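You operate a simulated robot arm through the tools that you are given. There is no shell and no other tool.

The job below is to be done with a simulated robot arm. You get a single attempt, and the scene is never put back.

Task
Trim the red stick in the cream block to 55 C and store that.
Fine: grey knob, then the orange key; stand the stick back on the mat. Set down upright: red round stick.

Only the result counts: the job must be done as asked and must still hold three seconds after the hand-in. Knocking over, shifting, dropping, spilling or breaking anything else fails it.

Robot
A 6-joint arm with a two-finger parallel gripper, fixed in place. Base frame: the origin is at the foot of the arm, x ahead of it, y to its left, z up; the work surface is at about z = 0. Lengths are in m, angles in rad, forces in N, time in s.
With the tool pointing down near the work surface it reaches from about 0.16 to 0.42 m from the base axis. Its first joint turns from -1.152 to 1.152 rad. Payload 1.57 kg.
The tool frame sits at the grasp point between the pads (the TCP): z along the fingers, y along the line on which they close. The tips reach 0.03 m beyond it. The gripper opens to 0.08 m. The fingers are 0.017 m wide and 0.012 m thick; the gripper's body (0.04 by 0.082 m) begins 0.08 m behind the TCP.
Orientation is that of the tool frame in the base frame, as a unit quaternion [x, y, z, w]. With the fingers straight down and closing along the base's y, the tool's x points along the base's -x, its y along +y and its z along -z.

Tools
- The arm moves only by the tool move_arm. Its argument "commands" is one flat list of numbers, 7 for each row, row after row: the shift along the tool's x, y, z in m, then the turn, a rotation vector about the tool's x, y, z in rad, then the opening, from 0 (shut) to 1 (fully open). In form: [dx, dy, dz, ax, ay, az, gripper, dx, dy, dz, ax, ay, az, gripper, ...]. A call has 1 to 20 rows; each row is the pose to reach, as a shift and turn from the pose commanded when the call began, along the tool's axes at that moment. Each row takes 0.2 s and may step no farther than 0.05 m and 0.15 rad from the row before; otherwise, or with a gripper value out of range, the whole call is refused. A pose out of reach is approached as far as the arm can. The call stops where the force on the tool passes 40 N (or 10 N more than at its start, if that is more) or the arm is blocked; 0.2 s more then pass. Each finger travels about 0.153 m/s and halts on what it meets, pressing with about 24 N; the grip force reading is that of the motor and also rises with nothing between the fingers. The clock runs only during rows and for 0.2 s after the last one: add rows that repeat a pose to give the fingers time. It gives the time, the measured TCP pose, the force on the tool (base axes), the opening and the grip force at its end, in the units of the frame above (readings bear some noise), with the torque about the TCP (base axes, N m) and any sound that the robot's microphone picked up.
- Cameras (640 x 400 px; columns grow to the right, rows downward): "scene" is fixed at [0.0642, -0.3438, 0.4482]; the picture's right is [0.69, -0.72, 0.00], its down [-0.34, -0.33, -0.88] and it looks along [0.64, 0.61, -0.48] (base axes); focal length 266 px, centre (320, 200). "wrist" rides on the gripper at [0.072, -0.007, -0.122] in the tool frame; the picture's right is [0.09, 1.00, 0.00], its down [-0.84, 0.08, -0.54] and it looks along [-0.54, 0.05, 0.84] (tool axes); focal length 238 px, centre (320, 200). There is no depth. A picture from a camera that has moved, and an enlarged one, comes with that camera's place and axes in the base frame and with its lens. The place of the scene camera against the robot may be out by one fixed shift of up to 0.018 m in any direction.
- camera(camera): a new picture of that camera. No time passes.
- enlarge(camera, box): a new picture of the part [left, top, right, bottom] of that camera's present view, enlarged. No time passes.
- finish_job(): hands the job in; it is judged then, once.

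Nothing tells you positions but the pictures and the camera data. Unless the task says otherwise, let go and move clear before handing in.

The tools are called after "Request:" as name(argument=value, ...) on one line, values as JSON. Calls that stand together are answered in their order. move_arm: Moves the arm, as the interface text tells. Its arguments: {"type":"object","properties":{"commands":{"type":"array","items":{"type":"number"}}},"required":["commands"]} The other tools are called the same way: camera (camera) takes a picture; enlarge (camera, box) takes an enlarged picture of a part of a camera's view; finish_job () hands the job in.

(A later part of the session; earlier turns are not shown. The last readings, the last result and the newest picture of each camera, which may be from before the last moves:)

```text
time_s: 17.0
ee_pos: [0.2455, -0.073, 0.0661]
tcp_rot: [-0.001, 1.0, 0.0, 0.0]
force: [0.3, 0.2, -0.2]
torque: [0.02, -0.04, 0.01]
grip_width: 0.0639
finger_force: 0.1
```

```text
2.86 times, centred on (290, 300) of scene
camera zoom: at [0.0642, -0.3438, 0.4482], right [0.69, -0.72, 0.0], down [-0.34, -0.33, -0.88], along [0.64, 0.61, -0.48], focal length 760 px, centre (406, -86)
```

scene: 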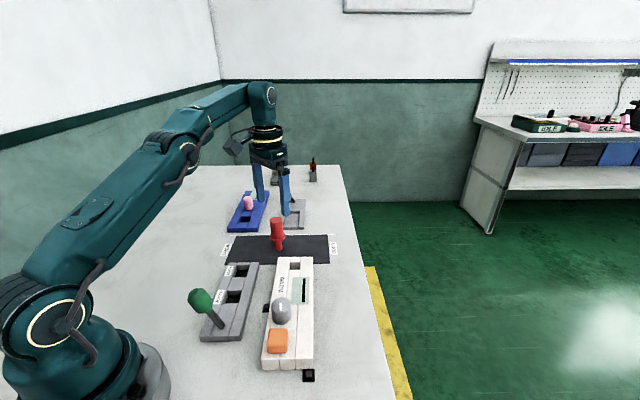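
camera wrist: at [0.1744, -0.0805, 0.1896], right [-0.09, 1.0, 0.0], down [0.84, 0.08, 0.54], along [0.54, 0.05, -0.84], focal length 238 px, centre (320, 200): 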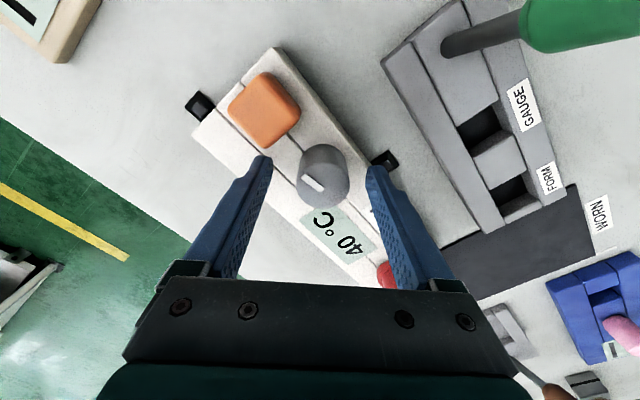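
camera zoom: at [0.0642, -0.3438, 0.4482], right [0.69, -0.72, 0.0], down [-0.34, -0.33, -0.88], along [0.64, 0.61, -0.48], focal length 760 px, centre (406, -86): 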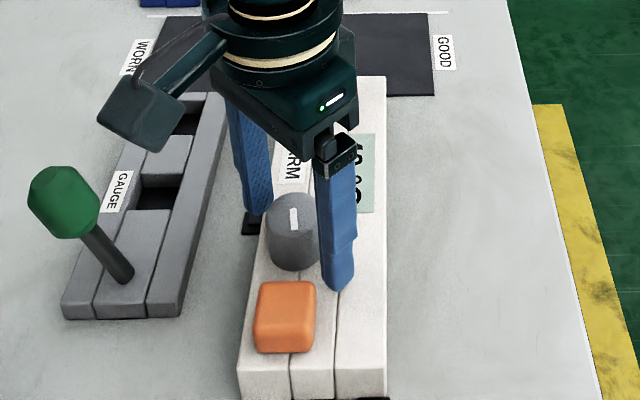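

The knob is centred between the fingers. I close on it now.

Request:
move_arm(commands=[0, 0, 0, 0, 0, 0, 0.5, 0, 0, 0, 0, 0, 0, 0.25, 0, 0, 0, 0, 0, 0, 0.25])

Request:
camera(camera="wrist")

Request:
enlarge(camera="scene", box=[230, 230, 350, 370])

```text
time_s: 17.8
ee_pos: [0.2469, -0.0732, 0.0664]
tcp_rot: [0.0, 1.0, 0.0, 0.0]
force: [1.7, 18.5, -0.9]
torque: [0.27, 0.0, 0.0]
grip_width: 0.0363
finger_force: 9.3
```

```text
taken
camera wrist: at [0.1744, -0.0801, 0.1897], right [-0.09, 1.0, 0.0], down [0.84, 0.08, 0.54], along [0.54, 0.05, -0.84], focal length 238 px, centre (320, 200)
```

wrist: 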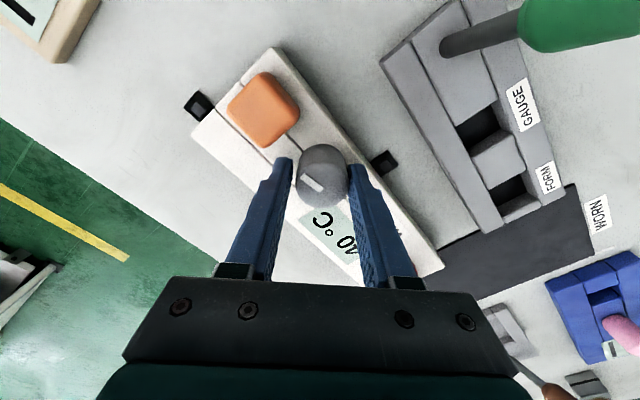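

```text
2.86 times, centred on (290, 300) of scene
camera zoom: at [0.0642, -0.3438, 0.4482], right [0.69, -0.72, 0.0], down [-0.34, -0.33, -0.88], along [0.64, 0.61, -0.48], focal length 760 px, centre (406, -86)
```

zoom: 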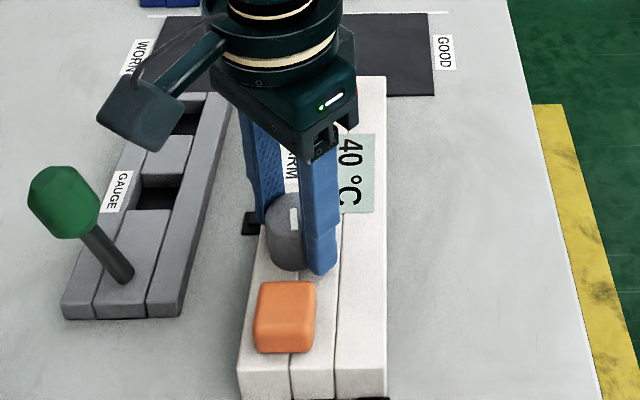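

A sideways force of 18 N says the knob sits slightly to +y of my centre; I'll shift 1.2 mm that way while keeping the grip.

Request:
move_arm(commands=[0, 0.0012, 0, 0, 0, 0, 0.25, 0, 0.0012, 0, 0, 0, 0, 0.25])

```text
time_s: 18.4
ee_pos: [0.246, -0.0706, 0.0673]
tcp_rot: [0.0, 1.0, -0.001, 0.0]
force: [2.1, 15.6, 2.0]
torque: [0.51, -0.05, -0.03]
grip_width: 0.0348
finger_force: 8.3
```

Request:
move_arm(commands=[0, 0.0015, 0, 0, 0, 0, 0.25, 0, 0.0015, 0, 0, 0, 0, 0.25])

Request:
enlarge(camera="wrist", box=[250, 130, 390, 250])

Request:
enlarge(camera="scene", box=[255, 270, 315, 340])

```text
time_s: 19.0
ee_pos: [0.2467, -0.07, 0.067]
tcp_rot: [0.0, 1.0, -0.001, 0.001]
force: [4.5, 3.0, 8.2]
torque: [0.72, 0.39, 0.05]
grip_width: 0.0334
finger_force: 41.9
```

```text
3.33 times, centred on (320, 190) of wrist
camera zoom: at [0.1734, -0.0784, 0.1895], right [-0.09, 1.0, 0.0], down [0.84, 0.08, 0.54], along [0.54, 0.05, -0.84], focal length 794 px, centre (320, 233)
```

zoom: 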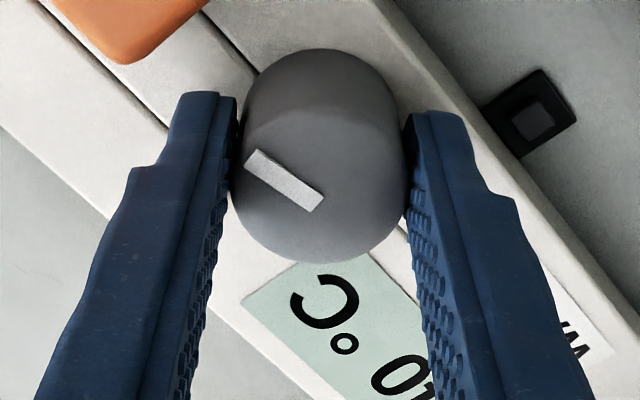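

```text
5.71 times, centred on (285, 305) of scene
camera zoom: at [0.0642, -0.3438, 0.4482], right [0.69, -0.72, 0.0], down [-0.34, -0.33, -0.88], along [0.64, 0.61, -0.48], focal length 1520 px, centre (520, -400)
```

zoom: 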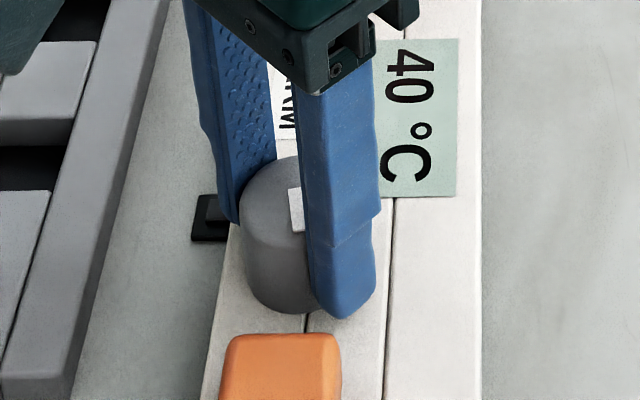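

The knob is gripped and the display is readable in the scene view. I'll turn clockwise a little to learn the sense and gain.

Request:
move_arm(commands=[0, 0, 0, 0, 0, 0.1, 0.25, 0, 0, 0, 0, 0, 0.2, 0.25, 0, 0, 0, 0, 0, 0.2, 0.25])

Request:
enlarge(camera="scene", box=[255, 260, 325, 340])

Request:
enlarge(camera="wrist", box=[250, 130, 390, 250])

```text
time_s: 19.8
ee_pos: [0.2464, -0.0706, 0.0668]
tcp_rot: [0.1, 0.995, -0.001, 0.001]
force: [14.8, -15.1, -20.6]
torque: [0.48, -0.17, 0.03]
grip_width: 0.0337
finger_force: 41.3
```

```text
5.00 times, centred on (290, 300) of scene
camera zoom: at [0.0643, -0.3438, 0.4482], right [0.69, -0.72, 0.0], down [-0.34, -0.33, -0.88], along [0.64, 0.61, -0.48], focal length 1330 px, centre (470, -300)
```

zoom: 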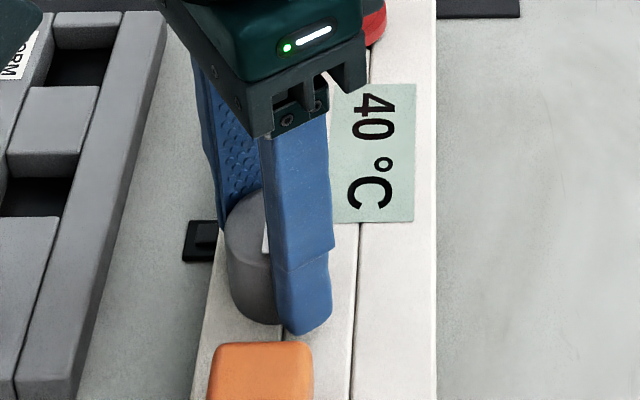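

```text
3.33 times, centred on (320, 190) of wrist
camera zoom: at [0.1734, -0.0636, 0.1894], right [0.11, 0.99, 0.0], down [0.83, -0.09, 0.54], along [0.54, -0.06, -0.84], focal length 794 px, centre (320, 233)
```

zoom: 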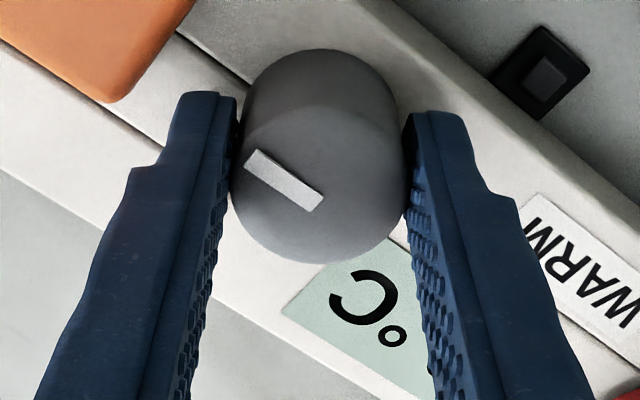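

The knob turned 0.2 rad with the gripper but the display still shows 40, and side forces have built up. I'll release, let forces vanish, and look again.

Request:
move_arm(commands=[0, 0, 0, 0, 0, 0, 0.55, 0, 0, 0, 0, 0, 0, 0.55])

Request:
enlarge(camera="scene", box=[255, 260, 325, 340])

Request:
enlarge(camera="wrist", box=[250, 130, 390, 250])

```text
time_s: 20.4
ee_pos: [0.2445, -0.0694, 0.0672]
tcp_rot: [0.1, 0.995, 0.0, -0.002]
force: [-0.8, 0.3, 0.3]
torque: [-0.01, 0.04, 0.04]
grip_width: 0.044
finger_force: 0.1
```

```text
5.00 times, centred on (290, 300) of scene
camera zoom: at [0.0642, -0.3438, 0.4482], right [0.69, -0.72, 0.0], down [-0.34, -0.33, -0.88], along [0.64, 0.61, -0.48], focal length 1330 px, centre (470, -300)
```

zoom: 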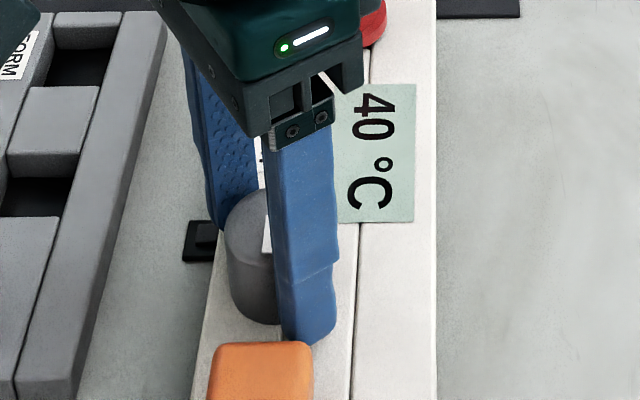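

```text
3.33 times, centred on (320, 190) of wrist
camera zoom: at [0.1729, -0.0631, 0.1898], right [0.11, 0.99, 0.0], down [0.84, -0.09, 0.54], along [0.54, -0.06, -0.84], focal length 794 px, centre (320, 233)
```

zoom: 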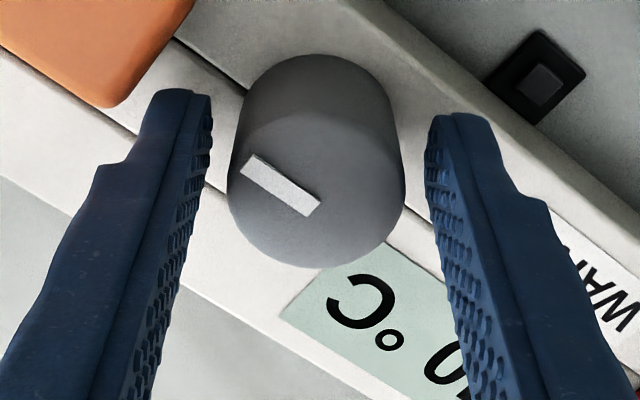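

Request:
move_arm(commands=[-0.001, 0, 0, 0, 0, 0, 0.55, -0.001, 0, 0, 0, 0, 0, 0.3, -0.001, 0, 0, 0, 0, 0, 0.25, -0.001, 0, 0, 0, 0, 0, 0.25])

Request:
move_arm(commands=[0, 0, 0, 0, 0, 0.1, 0.25, 0, 0, 0, 0, 0, 0.2, 0.25, 0, 0, 0, 0, 0, 0.2, 0.25])

Request:
enlarge(camera="scene", box=[255, 260, 325, 340])

Request:
enlarge(camera="wrist", box=[250, 130, 390, 250])

```text
time_s: 21.4
ee_pos: [0.2466, -0.0706, 0.067]
tcp_rot: [0.099, 0.995, -0.001, 0.0]
force: [-3.4, -21.7, -1.4]
torque: [0.27, 0.0, 0.0]
grip_width: 0.0339
finger_force: 41.4
```

```text
time_s: 22.2
ee_pos: [0.2469, -0.0701, 0.0674]
tcp_rot: [0.198, 0.98, -0.002, 0.002]
force: [-8.8, -25.7, 27.9]
torque: [-0.23, -0.44, -0.03]
grip_width: 0.0336
finger_force: 41.3
```

```text
5.00 times, centred on (290, 300) of scene
camera zoom: at [0.0641, -0.3438, 0.4483], right [0.69, -0.72, 0.0], down [-0.34, -0.33, -0.88], along [0.64, 0.61, -0.48], focal length 1330 px, centre (470, -300)
```

zoom: 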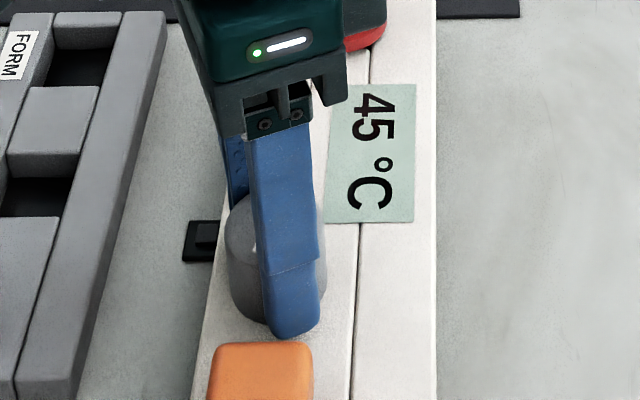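

```text
3.33 times, centred on (320, 190) of wrist
camera zoom: at [0.1767, -0.0491, 0.1897], right [0.3, 0.95, 0.0], down [0.8, -0.25, 0.54], along [0.52, -0.17, -0.84], focal length 794 px, centre (320, 233)
```

zoom: 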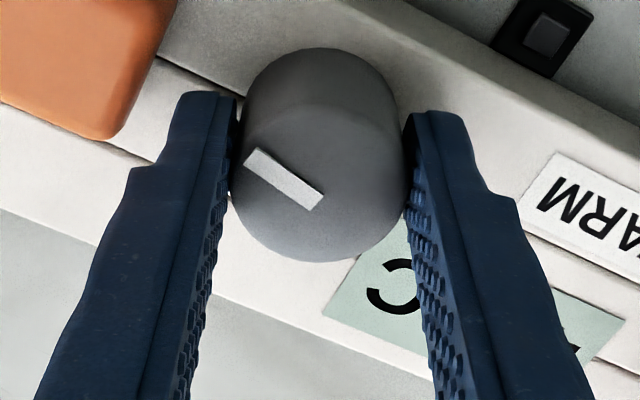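

Clockwise raises it: the display now reads 45 °C in a 5-degree step. Forces are building, so I'll release, recentre and regrip before going on.

Request:
move_arm(commands=[0, 0, 0, 0, 0, 0, 0.55, 0, 0, 0, 0, 0, 0, 0.55])

Request:
enlarge(camera="scene", box=[255, 260, 325, 340])

Request:
enlarge(camera="wrist", box=[250, 130, 390, 250])

```text
time_s: 22.8
ee_pos: [0.2454, -0.0687, 0.0661]
tcp_rot: [0.199, 0.98, 0.0, 0.0]
force: [0.1, -0.7, 0.0]
torque: [0.0, 0.02, -0.02]
grip_width: 0.0441
finger_force: 0.0
```

```text
5.00 times, centred on (290, 300) of scene
camera zoom: at [0.0642, -0.3438, 0.4482], right [0.69, -0.72, 0.0], down [-0.34, -0.33, -0.88], along [0.64, 0.61, -0.48], focal length 1330 px, centre (470, -300)
```

zoom: 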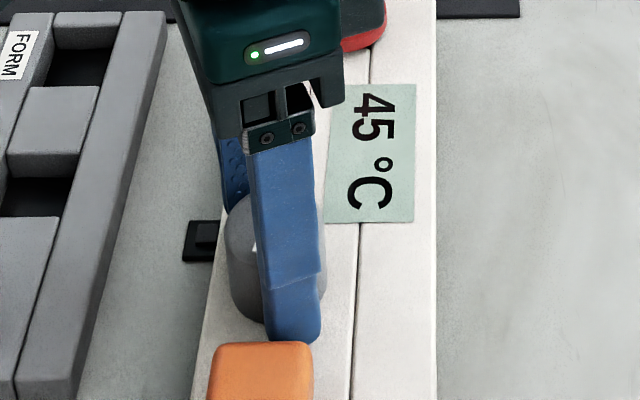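

```text
3.33 times, centred on (320, 190) of wrist
camera zoom: at [0.1765, -0.0483, 0.189], right [0.3, 0.95, 0.0], down [0.8, -0.25, 0.54], along [0.52, -0.16, -0.84], focal length 794 px, centre (320, 233)
```

zoom: 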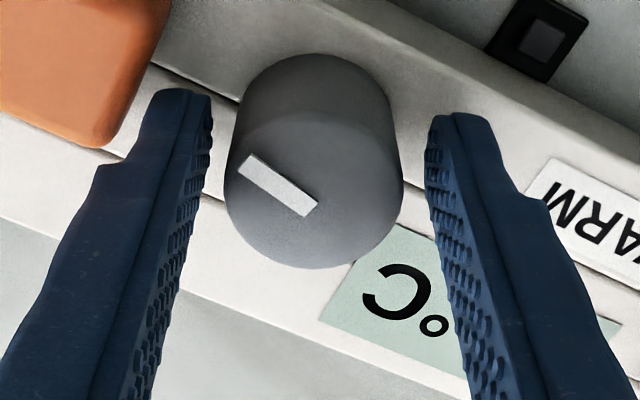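

Request:
move_arm(commands=[-0.0017, -0.0007, 0, 0, 0, 0, 0.55, -0.0017, -0.0007, 0, 0, 0, -0.14, 0.6, -0.0017, -0.0007, 0, 0, 0, -0.28, 0.6, -0.0017, -0.0007, 0, 0, 0, -0.42, 0.6, -0.0017, -0.0007, 0, 0, 0, -0.56, 0.6, -0.0017, -0.0007, 0, 0, 0, -0.7, 0.6, -0.0017, -0.0007, 0, 0, 0, -0.7, 0.6])

Request:
enlarge(camera="wrist", box=[250, 130, 390, 250])

Request:
enlarge(camera="scene", box=[245, 260, 325, 350])

```text
time_s: 24.4
ee_pos: [0.2477, -0.0707, 0.0678]
tcp_rot: [-0.151, 0.988, 0.0, -0.001]
force: [0.2, 0.1, 0.2]
torque: [0.01, 0.0, -0.04]
grip_width: 0.0479
finger_force: 0.2
```

```text
3.33 times, centred on (320, 190) of wrist
camera zoom: at [0.1801, -0.0997, 0.1905], right [-0.39, 0.92, 0.0], down [0.78, 0.32, 0.54], along [0.5, 0.21, -0.84], focal length 794 px, centre (320, 233)
```

zoom: 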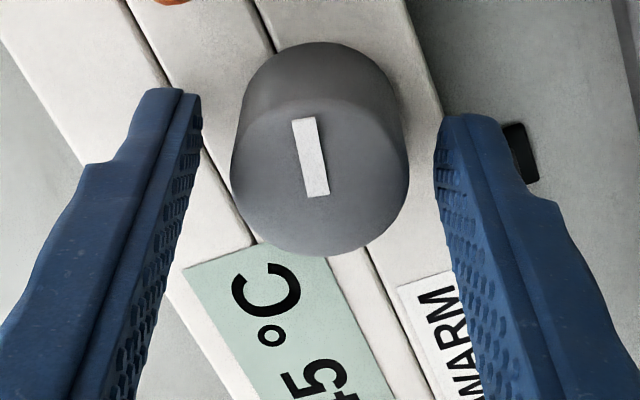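

```text
4.44 times, centred on (285, 305) of scene
camera zoom: at [0.0642, -0.3438, 0.4482], right [0.69, -0.72, 0.0], down [-0.34, -0.33, -0.88], along [0.64, 0.61, -0.48], focal length 1182 px, centre (476, -267)
```

zoom: 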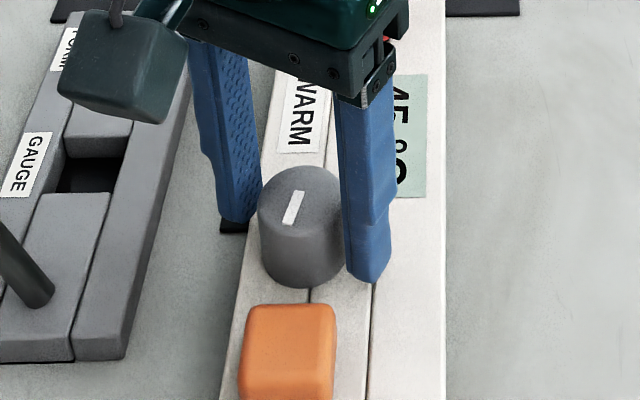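

Request:
move_arm(commands=[0, 0, 0, 0, 0, 0, 0.4, 0, 0, 0, 0, 0, 0, 0.25, 0, 0, 0, 0, 0, 0, 0.25])

Request:
move_arm(commands=[0, 0, 0, 0, 0, 0.1, 0.25, 0, 0, 0, 0, 0, 0.2, 0.25, 0, 0, 0, 0, 0, 0.2, 0.25])

Request:
enlarge(camera="scene", box=[245, 260, 325, 350])

Request:
enlarge(camera="wrist", box=[250, 130, 390, 250])

```text
time_s: 25.2
ee_pos: [0.2473, -0.0714, 0.0675]
tcp_rot: [-0.149, 0.989, 0.001, -0.001]
force: [2.0, -1.1, -0.7]
torque: [0.06, 0.1, 0.0]
grip_width: 0.0327
finger_force: 41.3
```

```text
time_s: 26.0
ee_pos: [0.2473, -0.0708, 0.0679]
tcp_rot: [-0.049, 0.999, 0.0, 0.0]
force: [3.8, 3.4, 13.5]
torque: [0.04, 0.82, -0.02]
grip_width: 0.0327
finger_force: 41.0
```

```text
4.44 times, centred on (285, 305) of scene
camera zoom: at [0.0642, -0.3438, 0.4482], right [0.69, -0.72, 0.0], down [-0.34, -0.33, -0.88], along [0.64, 0.61, -0.48], focal length 1182 px, centre (476, -267)
```

zoom: 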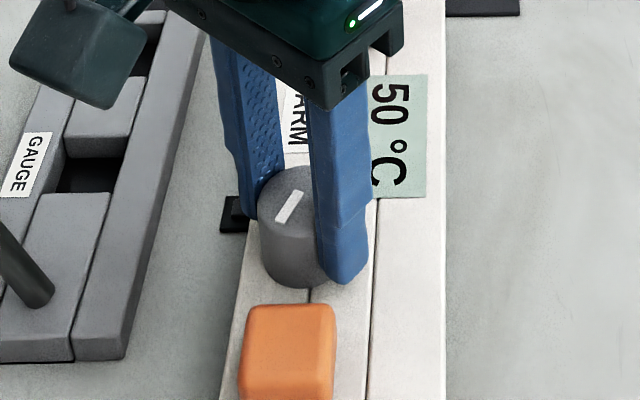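

```text
3.33 times, centred on (320, 190) of wrist
camera zoom: at [0.1756, -0.0856, 0.1903], right [-0.19, 0.98, 0.0], down [0.82, 0.16, 0.54], along [0.53, 0.1, -0.84], focal length 794 px, centre (320, 233)
```

zoom: 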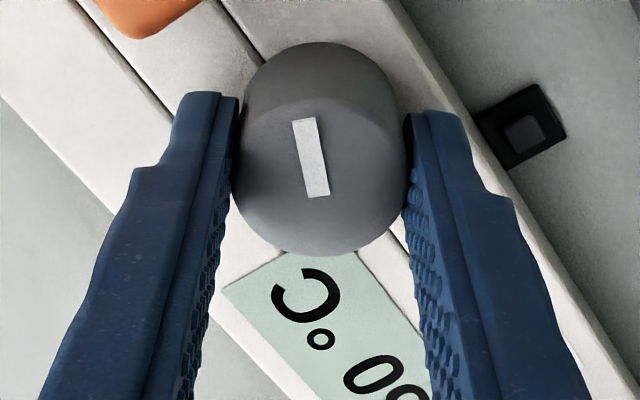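

50 °C now. I'll continue in small steps.

Request:
move_arm(commands=[0, 0, 0, 0, 0, 0.06, 0.25, 0, 0, 0, 0, 0, 0.12, 0.25, 0, 0, 0, 0, 0, 0.12, 0.25])

Request:
enlarge(camera="scene", box=[245, 260, 325, 350])

```text
time_s: 26.8
ee_pos: [0.2476, -0.0705, 0.0676]
tcp_rot: [0.011, 1.0, 0.001, -0.001]
force: [-4.6, 4.3, 21.8]
torque: [0.26, -0.75, -0.03]
grip_width: 0.0328
finger_force: 40.9
```

```text
4.44 times, centred on (285, 305) of scene
camera zoom: at [0.0642, -0.3438, 0.4483], right [0.69, -0.72, 0.0], down [-0.34, -0.33, -0.88], along [0.64, 0.61, -0.48], focal length 1182 px, centre (476, -267)
```

zoom: 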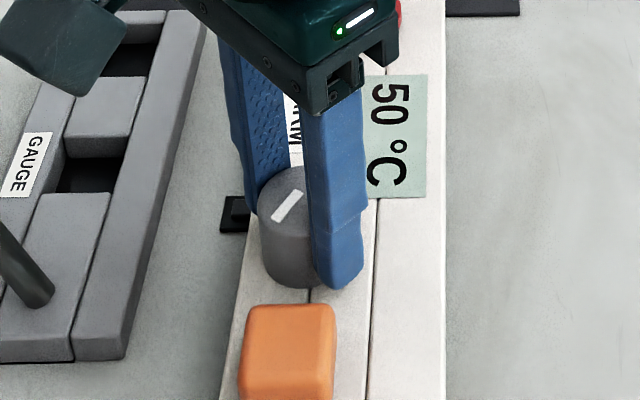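

Request:
move_arm(commands=[0, 0, 0, 0, 0, 0.05, 0.25, 0, 0, 0, 0, 0, 0.1, 0.25, 0, 0, 0, 0, 0, 0.1, 0.25])

Request:
enlarge(camera="scene", box=[245, 260, 325, 350])

```text
time_s: 27.6
ee_pos: [0.247, -0.0708, 0.0677]
tcp_rot: [0.06, 0.998, 0.0, 0.0]
force: [-3.0, 9.8, 28.6]
torque: [0.2, 0.0, -0.02]
grip_width: 0.0327
finger_force: 40.6
```

```text
4.44 times, centred on (285, 305) of scene
camera zoom: at [0.0642, -0.3438, 0.4483], right [0.69, -0.72, 0.0], down [-0.34, -0.33, -0.88], along [0.64, 0.61, -0.48], focal length 1182 px, centre (476, -267)
```

zoom: 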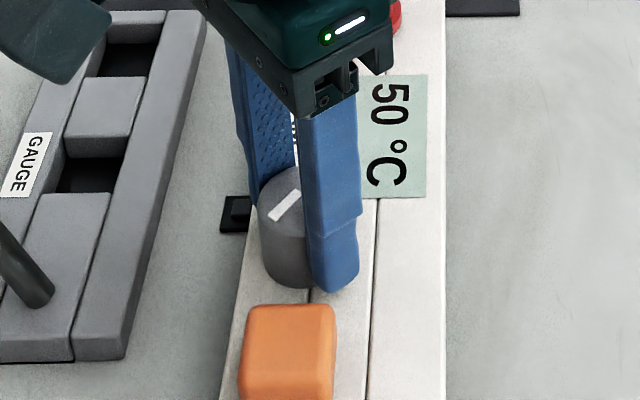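

Request:
move_arm(commands=[0, 0, -0.0008, 0, 0, 0.04, 0.25, 0, 0, -0.0012, 0, 0, 0.08, 0.25, 0, 0, -0.0012, 0, 0, 0.08, 0.25])

Request:
enlarge(camera="scene", box=[245, 260, 325, 350])

```text
time_s: 28.4
ee_pos: [0.2464, -0.0703, 0.0683]
tcp_rot: [0.1, 0.995, -0.001, 0.001]
force: [12.7, 5.1, -27.4]
torque: [0.0, -0.2, -0.01]
grip_width: 0.0327
finger_force: 40.7
```

```text
4.44 times, centred on (285, 305) of scene
camera zoom: at [0.0643, -0.3438, 0.4482], right [0.69, -0.72, 0.0], down [-0.34, -0.33, -0.88], along [0.64, 0.61, -0.48], focal length 1182 px, centre (476, -267)
```

zoom: 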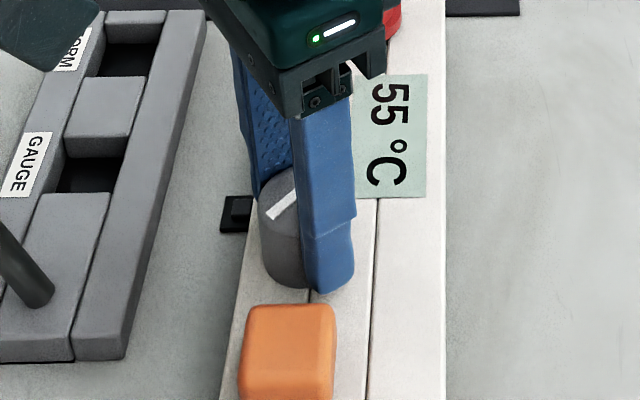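

55 °C. I'll open the fingers gently and confirm it holds.

Request:
move_arm(commands=[0, 0, 0, 0, 0, 0, 0.45, 0, 0, 0, 0, 0, 0, 0.6, 0, 0, 0, 0, 0, 0, 0.6])

Request:
enlarge(camera="scene", box=[245, 260, 325, 350])

Request:
enlarge(camera="wrist", box=[250, 130, 390, 250])

```text
time_s: 29.2
ee_pos: [0.2461, -0.07, 0.0683]
tcp_rot: [0.099, 0.995, 0.001, 0.0]
force: [-0.3, -0.2, -0.3]
torque: [0.0, 0.02, 0.04]
grip_width: 0.048
finger_force: 0.2
```

```text
4.44 times, centred on (285, 305) of scene
camera zoom: at [0.0642, -0.3438, 0.4482], right [0.69, -0.72, 0.0], down [-0.34, -0.33, -0.88], along [0.64, 0.61, -0.48], focal length 1182 px, centre (476, -267)
```

zoom: 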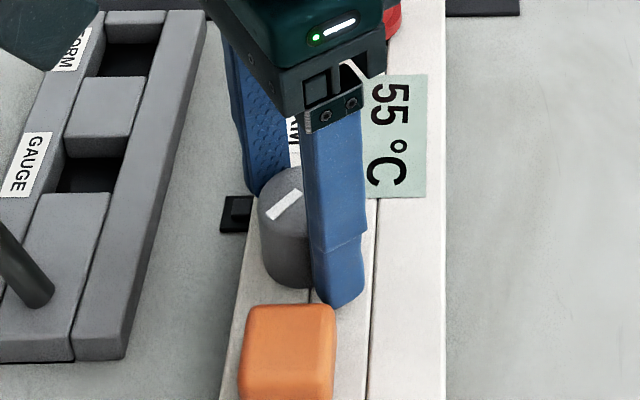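

```text
3.33 times, centred on (320, 190) of wrist
camera zoom: at [0.1743, -0.0642, 0.1915], right [0.11, 0.99, 0.0], down [0.84, -0.09, 0.54], along [0.54, -0.06, -0.84], focal length 794 px, centre (320, 233)
```

zoom: 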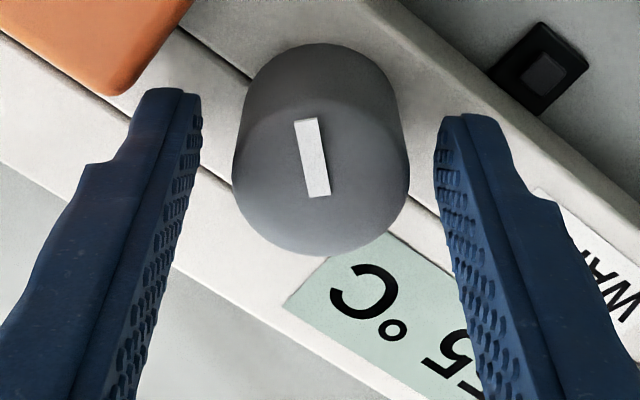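

It holds 55 after release, but it's just past the step's edge, so I'll nudge it slightly further toward the middle of the step.

Request:
move_arm(commands=[0, 0.0002, 0, 0, 0, 0, 0.4, 0, 0.0002, 0, 0, 0, 0, 0.25, 0, 0.0002, 0, 0, 0, 0, 0.25, 0, 0.0002, 0, 0, 0, 0.04, 0.25, 0, 0.0002, 0, 0, 0, 0.08, 0.25, 0, 0.0002, 0, 0, 0, 0.08, 0.25])

Request:
enlarge(camera="scene", box=[245, 260, 325, 350])

```text
time_s: 30.6
ee_pos: [0.2472, -0.0716, 0.0682]
tcp_rot: [0.141, 0.99, 0.001, -0.001]
force: [-1.9, 22.1, -6.0]
torque: [-0.21, -1.03, 0.0]
grip_width: 0.0329
finger_force: 41.2
```

```text
4.44 times, centred on (285, 305) of scene
camera zoom: at [0.0642, -0.3438, 0.4482], right [0.69, -0.72, 0.0], down [-0.34, -0.33, -0.88], along [0.64, 0.61, -0.48], focal length 1182 px, centre (476, -267)
```

zoom: 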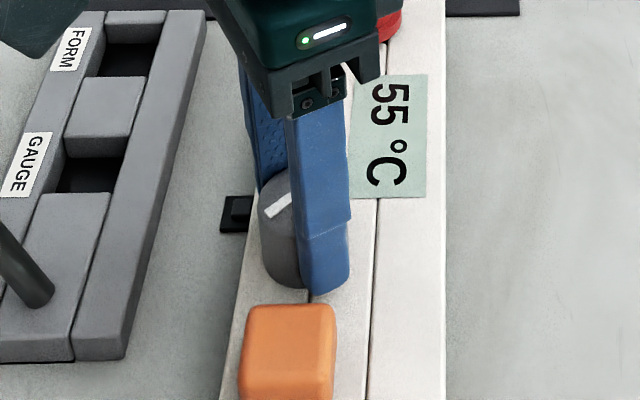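

Request:
move_arm(commands=[0, 0, 0, 0, 0, 0, 0.45, 0, 0, 0, 0, 0, 0, 0.65, 0, 0, 0, 0, 0, 0, 0.65, 0, 0, -0.04, 0, 0, 0, 0.65, 0, 0, -0.08, 0, 0, 0, 0.65, 0, 0, -0.1, 0, 0, -0.14, 0.3, 0, 0, -0.1, 0, 0, -0.28, 0, 0, 0, -0.1, 0, 0, -0.28, 0])

Request:
camera(camera="wrist")

Request:
enlarge(camera="scene", box=[230, 230, 350, 370])

Request:
enlarge(camera="wrist", box=[230, 70, 370, 200])

```text
time_s: 32.4
ee_pos: [0.2483, -0.0698, 0.1679]
tcp_rot: [-0.001, 1.0, 0.0, 0.0]
force: [0.6, 0.3, -0.3]
torque: [0.0, 0.03, -0.01]
grip_width: 0.0001
finger_force: 21.3
```

```text
taken
camera wrist: at [0.1754, -0.079, 0.2919], right [-0.09, 1.0, 0.0], down [0.84, 0.08, 0.54], along [0.54, 0.05, -0.84], focal length 238 px, centre (320, 200)
```

wrist: 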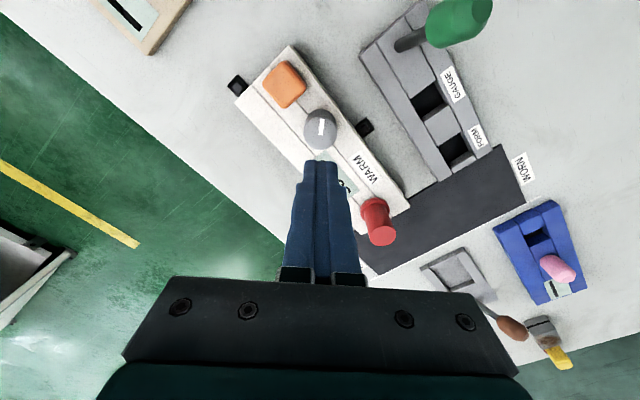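

```text
2.86 times, centred on (290, 300) of scene
camera zoom: at [0.0642, -0.3438, 0.4482], right [0.69, -0.72, 0.0], down [-0.34, -0.33, -0.88], along [0.64, 0.61, -0.48], focal length 760 px, centre (406, -86)
```

zoom: 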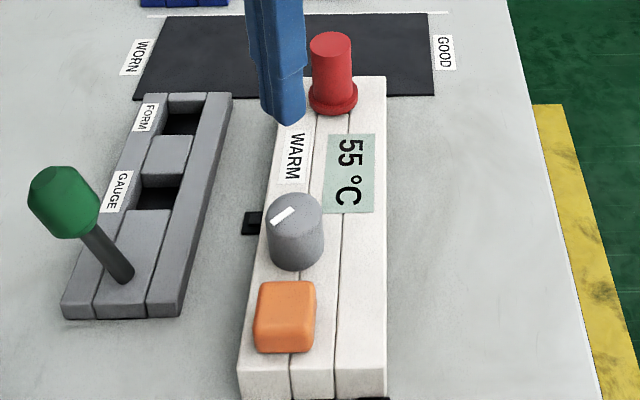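

```text
3.08 times, centred on (300, 135) of wrist
camera zoom: at [0.1754, -0.079, 0.2919], right [-0.09, 1.0, 0.0], down [0.84, 0.08, 0.54], along [0.54, 0.05, -0.84], focal length 733 px, centre (382, 400)
```

zoom: 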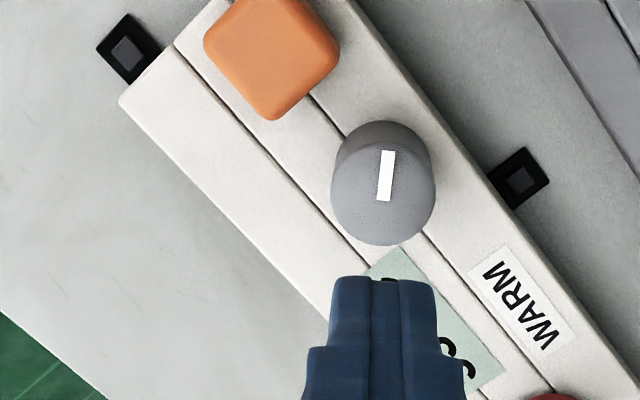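

Display holds 55 °C. The key is at about (0.2075, -0.109); I'll hover the closed fingertips over it and check.

Request:
move_arm(commands=[0.02, -0.0185, 0.01, 0, 0, 0, 0, 0.04, -0.037, 0.03, 0, 0, 0, 0, 0.04, -0.037, 0.055, 0, 0, 0, 0, 0.04, -0.037, 0.055, 0, 0, 0, 0])

Request:
enlarge(camera="wrist", box=[250, 110, 390, 230])

Request:
enlarge(camera="scene", box=[230, 240, 350, 380])

```text
time_s: 33.4
ee_pos: [0.2058, -0.1082, 0.1134]
tcp_rot: [-0.001, 1.0, -0.001, 0.0]
force: [0.2, -0.1, -0.7]
torque: [-0.01, -0.04, -0.02]
grip_width: 0.0
finger_force: 21.2
```

```text
3.33 times, centred on (320, 170) of wrist
camera zoom: at [0.1342, -0.1161, 0.2362], right [-0.09, 1.0, 0.0], down [0.84, 0.08, 0.54], along [0.54, 0.05, -0.84], focal length 794 px, centre (320, 300)
```

zoom: 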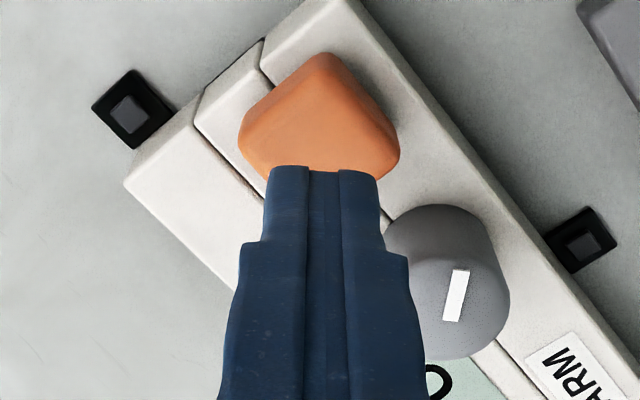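

```text
2.86 times, centred on (290, 310) of scene
camera zoom: at [0.0642, -0.3438, 0.4482], right [0.69, -0.72, 0.0], down [-0.34, -0.33, -0.88], along [0.64, 0.61, -0.48], focal length 760 px, centre (406, -114)
```

zoom: 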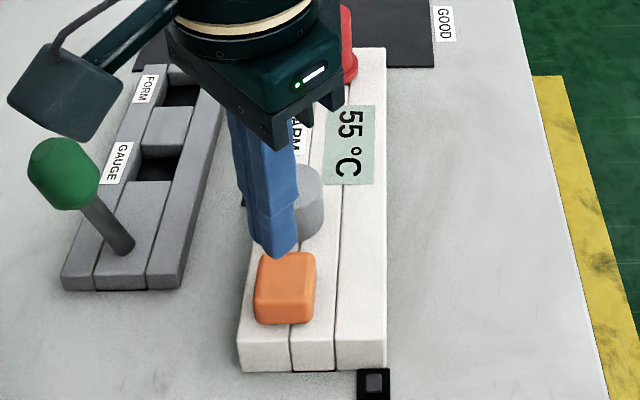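

Request:
move_arm(commands=[-0.002, 0, 0.012, 0, 0, 0, 0, -0.002, 0, 0.024, 0, 0, 0, 0, -0.002, 0, 0.028, 0, 0, 0, 0])

Request:
enlarge(camera="scene", box=[240, 260, 340, 380])

Request:
enlarge(camera="wrist", box=[250, 110, 390, 230])

```text
time_s: 34.2
ee_pos: [0.2102, -0.1089, 0.0831]
tcp_rot: [-0.001, 1.0, 0.0, 0.0]
force: [0.5, -0.8, 0.9]
torque: [0.0, 0.0, -0.01]
grip_width: 0.0
finger_force: 21.7
```

```text
3.33 times, centred on (290, 320) of scene
camera zoom: at [0.0642, -0.3438, 0.4482], right [0.69, -0.72, 0.0], down [-0.34, -0.33, -0.88], along [0.64, 0.61, -0.48], focal length 887 px, centre (420, -200)
```

zoom: 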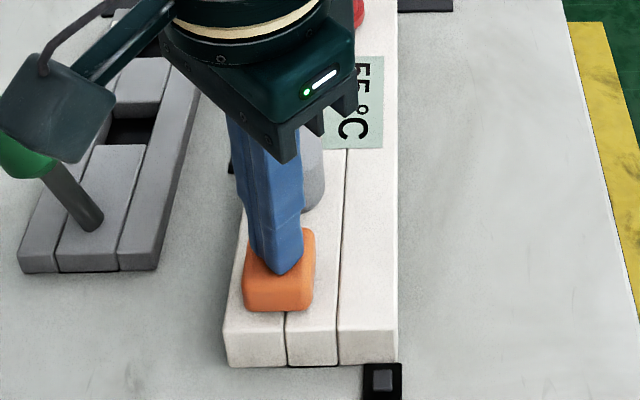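

```text
3.33 times, centred on (320, 170) of wrist
camera zoom: at [0.1372, -0.1165, 0.2063], right [-0.09, 1.0, 0.0], down [0.84, 0.08, 0.54], along [0.54, 0.05, -0.84], focal length 794 px, centre (320, 300)
```

zoom: 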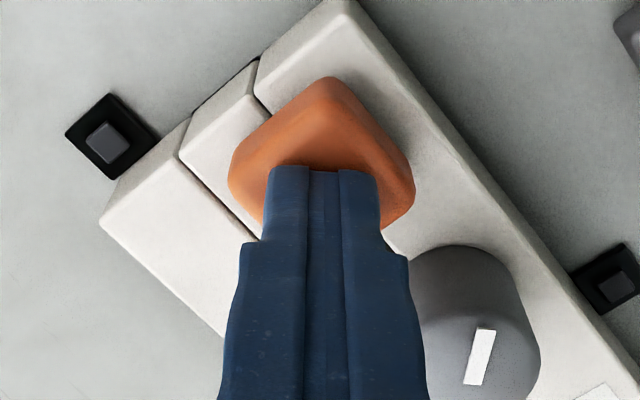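

Request:
move_arm(commands=[0, 0, 0.002, 0, 0, 0, 0, 0, 0, 0.004, 0, 0, 0, 0])

```text
time_s: 34.8
ee_pos: [0.2092, -0.1076, 0.0789]
tcp_rot: [0.0, 1.0, 0.001, 0.0]
force: [-0.6, -0.3, 1.5]
torque: [-0.04, -0.03, 0.0]
grip_width: 0.0
finger_force: 21.2
```

Request:
move_arm(commands=[0, 0, 0.001, 0, 0, 0, 0, 0, 0, 0.002, 0, 0, 0, 0])

Request:
enlarge(camera="scene", box=[240, 260, 340, 380])

```text
time_s: 35.4
ee_pos: [0.2093, -0.1071, 0.0778]
tcp_rot: [-0.001, 1.0, 0.001, 0.0]
force: [0.5, -0.7, 1.9]
torque: [-0.03, -0.01, 0.02]
grip_width: 0.0
finger_force: 22.0
heard: click
```

```text
3.33 times, centred on (290, 320) of scene
camera zoom: at [0.0642, -0.3438, 0.4482], right [0.69, -0.72, 0.0], down [-0.34, -0.33, -0.88], along [0.64, 0.61, -0.48], focal length 887 px, centre (420, -200)
```

zoom: 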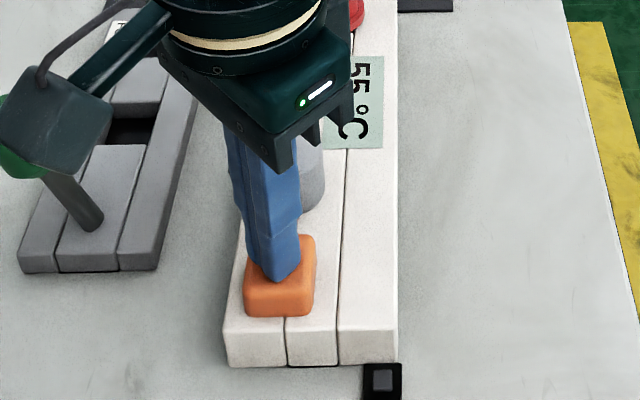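

A click was heard: the key registered. I'll rise straight up and check the display.

Request:
move_arm(commands=[0, 0, -0.02, 0, 0, 0, 0, 0, 0, -0.06, 0, 0, 0, 0, 0, 0, -0.1, 0, 0, 0, 0, 0, 0, -0.1, 0, 0, 0, 0])

Request:
enlarge(camera="scene", box=[230, 230, 350, 370])

Request:
camera(camera="wrist")

```text
time_s: 36.4
ee_pos: [0.2111, -0.1111, 0.1808]
tcp_rot: [0.0, 1.0, 0.001, 0.0]
force: [0.0, 0.3, -0.7]
torque: [0.02, -0.02, 0.0]
grip_width: 0.0001
finger_force: 20.8
```

```text
2.86 times, centred on (290, 300) of scene
camera zoom: at [0.0642, -0.3438, 0.4482], right [0.69, -0.72, 0.0], down [-0.34, -0.33, -0.88], along [0.64, 0.61, -0.48], focal length 760 px, centre (406, -86)
```

zoom: 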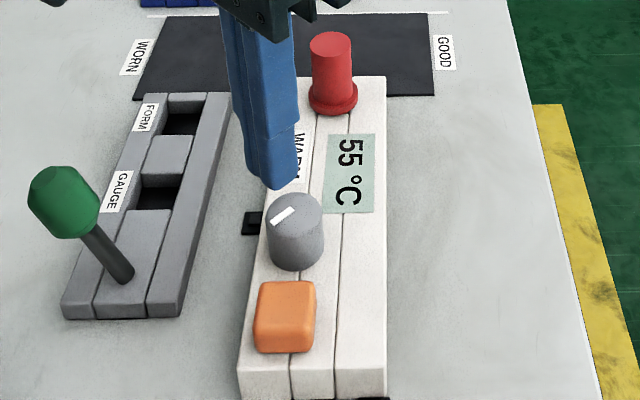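

```text
taken
camera wrist: at [0.1385, -0.1187, 0.3043], right [-0.09, 1.0, 0.0], down [0.84, 0.08, 0.54], along [0.54, 0.05, -0.84], focal length 238 px, centre (320, 200)
```

wrist: 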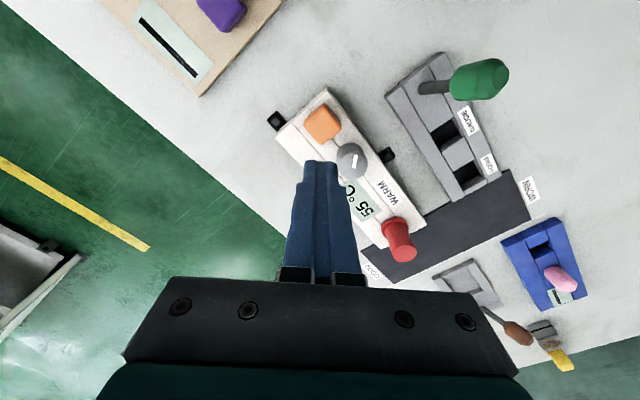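

Stored at 55 °C. Now I return above the stick in the socket to take it out.

Request:
move_arm(commands=[-0.0275, 0.0242, 0, 0, 0, 0, 0.3, -0.055, 0.0485, 0, 0, 0, 0, 0.8, -0.0825, 0.0727, 0, 0, 0, 0, 0.8, -0.11, 0.097, 0, 0, 0, 0, 0.8, -0.1375, 0.1212, 0.02, 0, 0, 0, 0.8, -0.1375, 0.1212, 0.04, 0, 0, 0, 0.8, -0.1375, 0.1212, 0.04, 0, 0, 0, 0.8])

Request:
camera(camera="wrist")

Request:
enlarge(camera="wrist", box=[260, 120, 380, 220])

Request:
enlarge(camera="scene", box=[240, 200, 340, 300])

```text
time_s: 38.0
ee_pos: [0.3454, 0.0123, 0.1412]
tcp_rot: [0.0, 1.0, 0.0, 0.0]
force: [-0.5, 0.5, -0.5]
torque: [0.01, 0.0, 0.0]
grip_width: 0.0643
finger_force: 0.1
```

```text
taken
camera wrist: at [0.2743, 0.0055, 0.2632], right [-0.09, 1.0, 0.0], down [0.84, 0.08, 0.54], along [0.54, 0.05, -0.84], focal length 238 px, centre (320, 200)
```

wrist: 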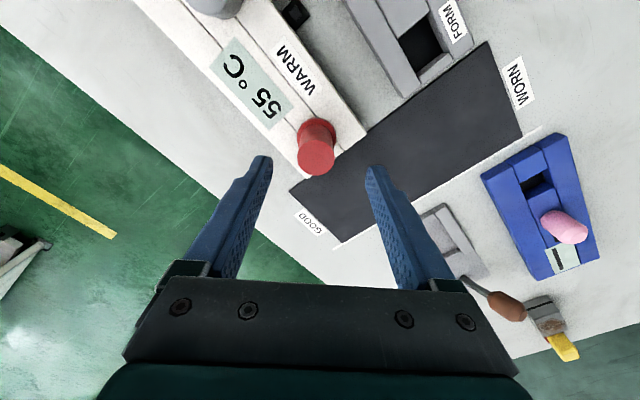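

```text
4.00 times, centred on (320, 170) of wrist
camera zoom: at [0.2743, 0.0055, 0.2632], right [-0.09, 1.0, 0.0], down [0.84, 0.08, 0.54], along [0.54, 0.05, -0.84], focal length 953 px, centre (320, 320)
```

zoom: 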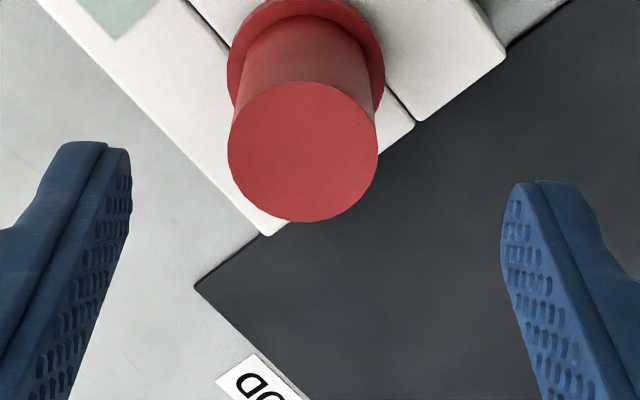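

```text
4.00 times, centred on (290, 250) of scene
camera zoom: at [0.0642, -0.3438, 0.4482], right [0.69, -0.72, 0.0], down [-0.34, -0.33, -0.88], along [0.64, 0.61, -0.48], focal length 1064 px, centre (440, 0)
```

zoom: 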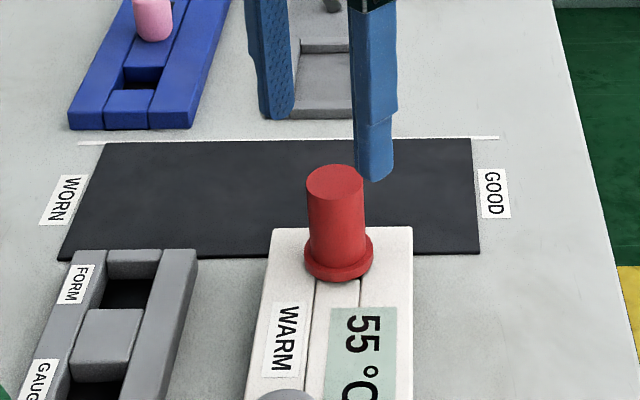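

Request:
move_arm(commands=[-0.0018, -0.0034, 0.02, 0, 0, 0, 0.8, -0.0018, -0.0034, 0.045, 0, 0, 0, 0.8, -0.0018, -0.0034, 0.0685, 0, 0, 0, 0.8, -0.0018, -0.0034, 0.0685, 0, 0, 0, 0.8])

Request:
enlarge(camera="wrist", box=[240, 120, 400, 250])

Request:
enlarge(camera="scene", box=[240, 200, 340, 300])

```text
time_s: 39.0
ee_pos: [0.3503, 0.0114, 0.0723]
tcp_rot: [-0.001, 1.0, 0.0, 0.0]
force: [-0.1, 0.8, -0.7]
torque: [-0.04, 0.02, -0.03]
grip_width: 0.064
finger_force: 0.2
```

```text
3.08 times, centred on (320, 185) of wrist
camera zoom: at [0.2774, 0.0031, 0.1951], right [-0.09, 1.0, 0.0], down [0.84, 0.08, 0.54], along [0.54, 0.05, -0.84], focal length 733 px, centre (320, 246)
```

zoom: 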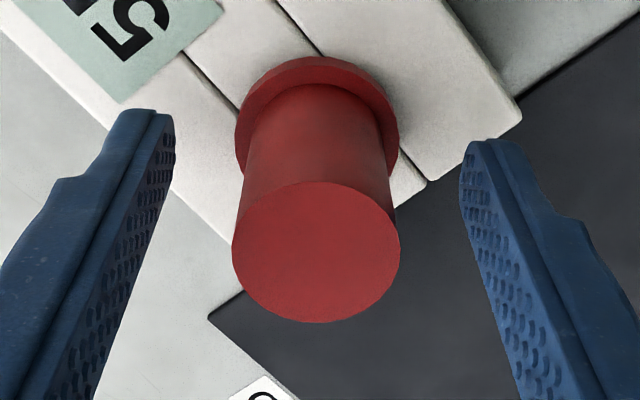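

```text
4.00 times, centred on (290, 250) of scene
camera zoom: at [0.0642, -0.3438, 0.4482], right [0.69, -0.72, 0.0], down [-0.34, -0.33, -0.88], along [0.64, 0.61, -0.48], focal length 1064 px, centre (440, 0)
```

zoom: 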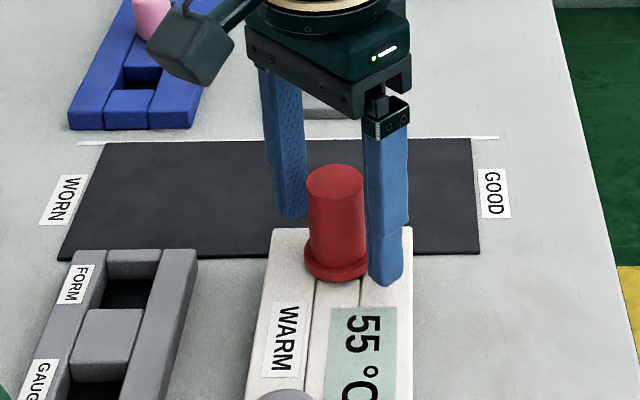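

Request:
move_arm(commands=[0.001, 0, 0, 0, 0, 0, 0.8, 0.001, 0, 0, 0, 0, 0, 0.5, 0.001, 0, 0, 0, 0, 0, 0.2, 0.001, 0, 0, 0, 0, 0, 0.2])

Request:
enlarge(camera="scene", box=[240, 200, 340, 300])

```text
time_s: 40.0
ee_pos: [0.3489, 0.0107, 0.0717]
tcp_rot: [0.0, 1.0, 0.001, 0.0]
force: [0.0, -0.4, 0.5]
torque: [-0.02, 0.05, -0.03]
grip_width: 0.0281
finger_force: 23.9
```

```text
4.00 times, centred on (290, 250) of scene
camera zoom: at [0.0642, -0.3438, 0.4482], right [0.69, -0.72, 0.0], down [-0.34, -0.33, -0.88], along [0.64, 0.61, -0.48], focal length 1064 px, centre (440, 0)
```

zoom: 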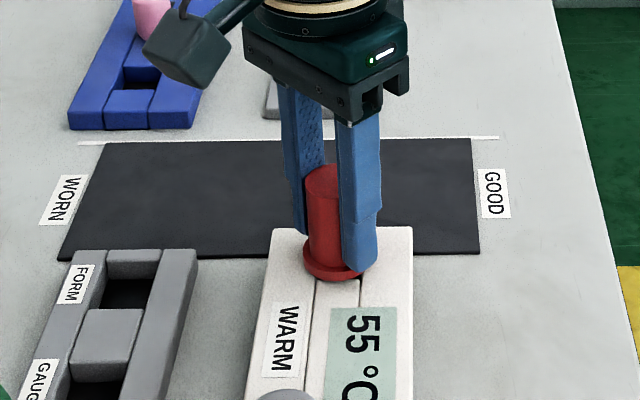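

Gripped cleanly. Lifting straight out of the socket.

Request:
move_arm(commands=[0, 0, -0.01, 0, 0, 0, 0.2, 0, 0, -0.025, 0, 0, 0, 0.2, 0, 0, -0.046, 0, 0, 0, 0.2, 0, 0, -0.046, 0, 0, 0, 0.2])

Request:
enlarge(camera="scene", box=[230, 190, 350, 310])

```text
time_s: 41.0
ee_pos: [0.3464, 0.0096, 0.1169]
tcp_rot: [-0.002, 1.0, 0.0, 0.0]
force: [-0.8, -0.7, -1.0]
torque: [-0.03, -0.03, 0.02]
grip_width: 0.0283
finger_force: 24.5
```

```text
3.33 times, centred on (290, 250) of scene
camera zoom: at [0.0642, -0.3438, 0.4482], right [0.69, -0.72, 0.0], down [-0.34, -0.33, -0.88], along [0.64, 0.61, -0.48], focal length 887 px, centre (420, 33)
```

zoom: 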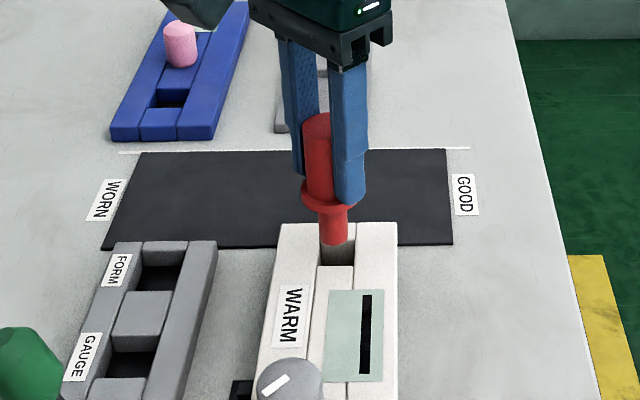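

The stick is out and the display went blank. Moving it over its original spot on the mat.

Request:
move_arm(commands=[-0.008, 0.025, 0, 0, 0, 0, 0.2, -0.016, 0.05, 0, 0, 0, 0, 0.2, -0.024, 0.075, 0, 0, 0, 0, 0.2, -0.0327, 0.0982, 0, 0, 0, 0, 0.2, -0.0327, 0.0982, 0.02, 0, 0, 0, 0.2, -0.0327, 0.0982, 0.034, 0, 0, 0, 0.2, -0.0327, 0.0982, 0.034, 0, 0, 0, 0.2])

Request:
enlarge(camera="scene", box=[230, 190, 350, 290])

Request:
camera(camera="wrist")

```text
time_s: 42.6
ee_pos: [0.3793, 0.1078, 0.0825]
tcp_rot: [0.0, 1.0, 0.0, 0.0]
force: [0.3, 0.8, 0.4]
torque: [-0.05, 0.05, 0.06]
grip_width: 0.0284
finger_force: 23.7
```

```text
4.00 times, centred on (290, 240) of scene
camera zoom: at [0.0642, -0.3438, 0.4482], right [0.69, -0.72, 0.0], down [-0.34, -0.33, -0.88], along [0.64, 0.61, -0.48], focal length 1064 px, centre (440, 40)
```

zoom: 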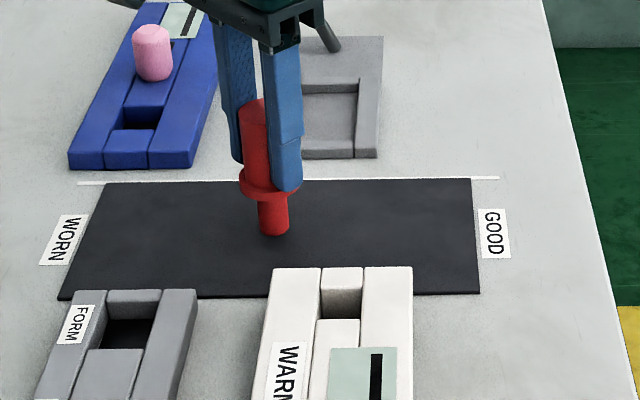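

```text
taken
camera wrist: at [0.3073, 0.1009, 0.2053], right [-0.09, 1.0, 0.0], down [0.84, 0.08, 0.54], along [0.54, 0.05, -0.84], focal length 238 px, centre (320, 200)
```

wrist: 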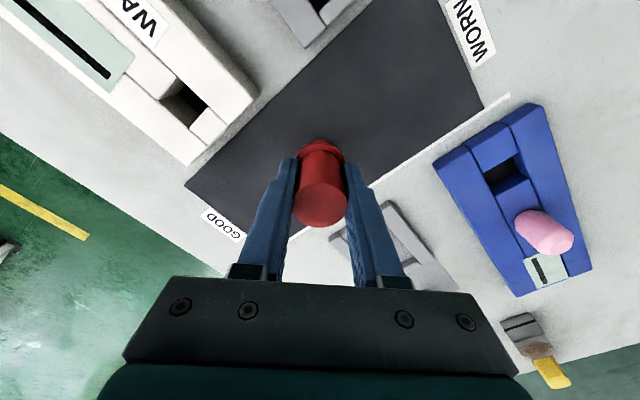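

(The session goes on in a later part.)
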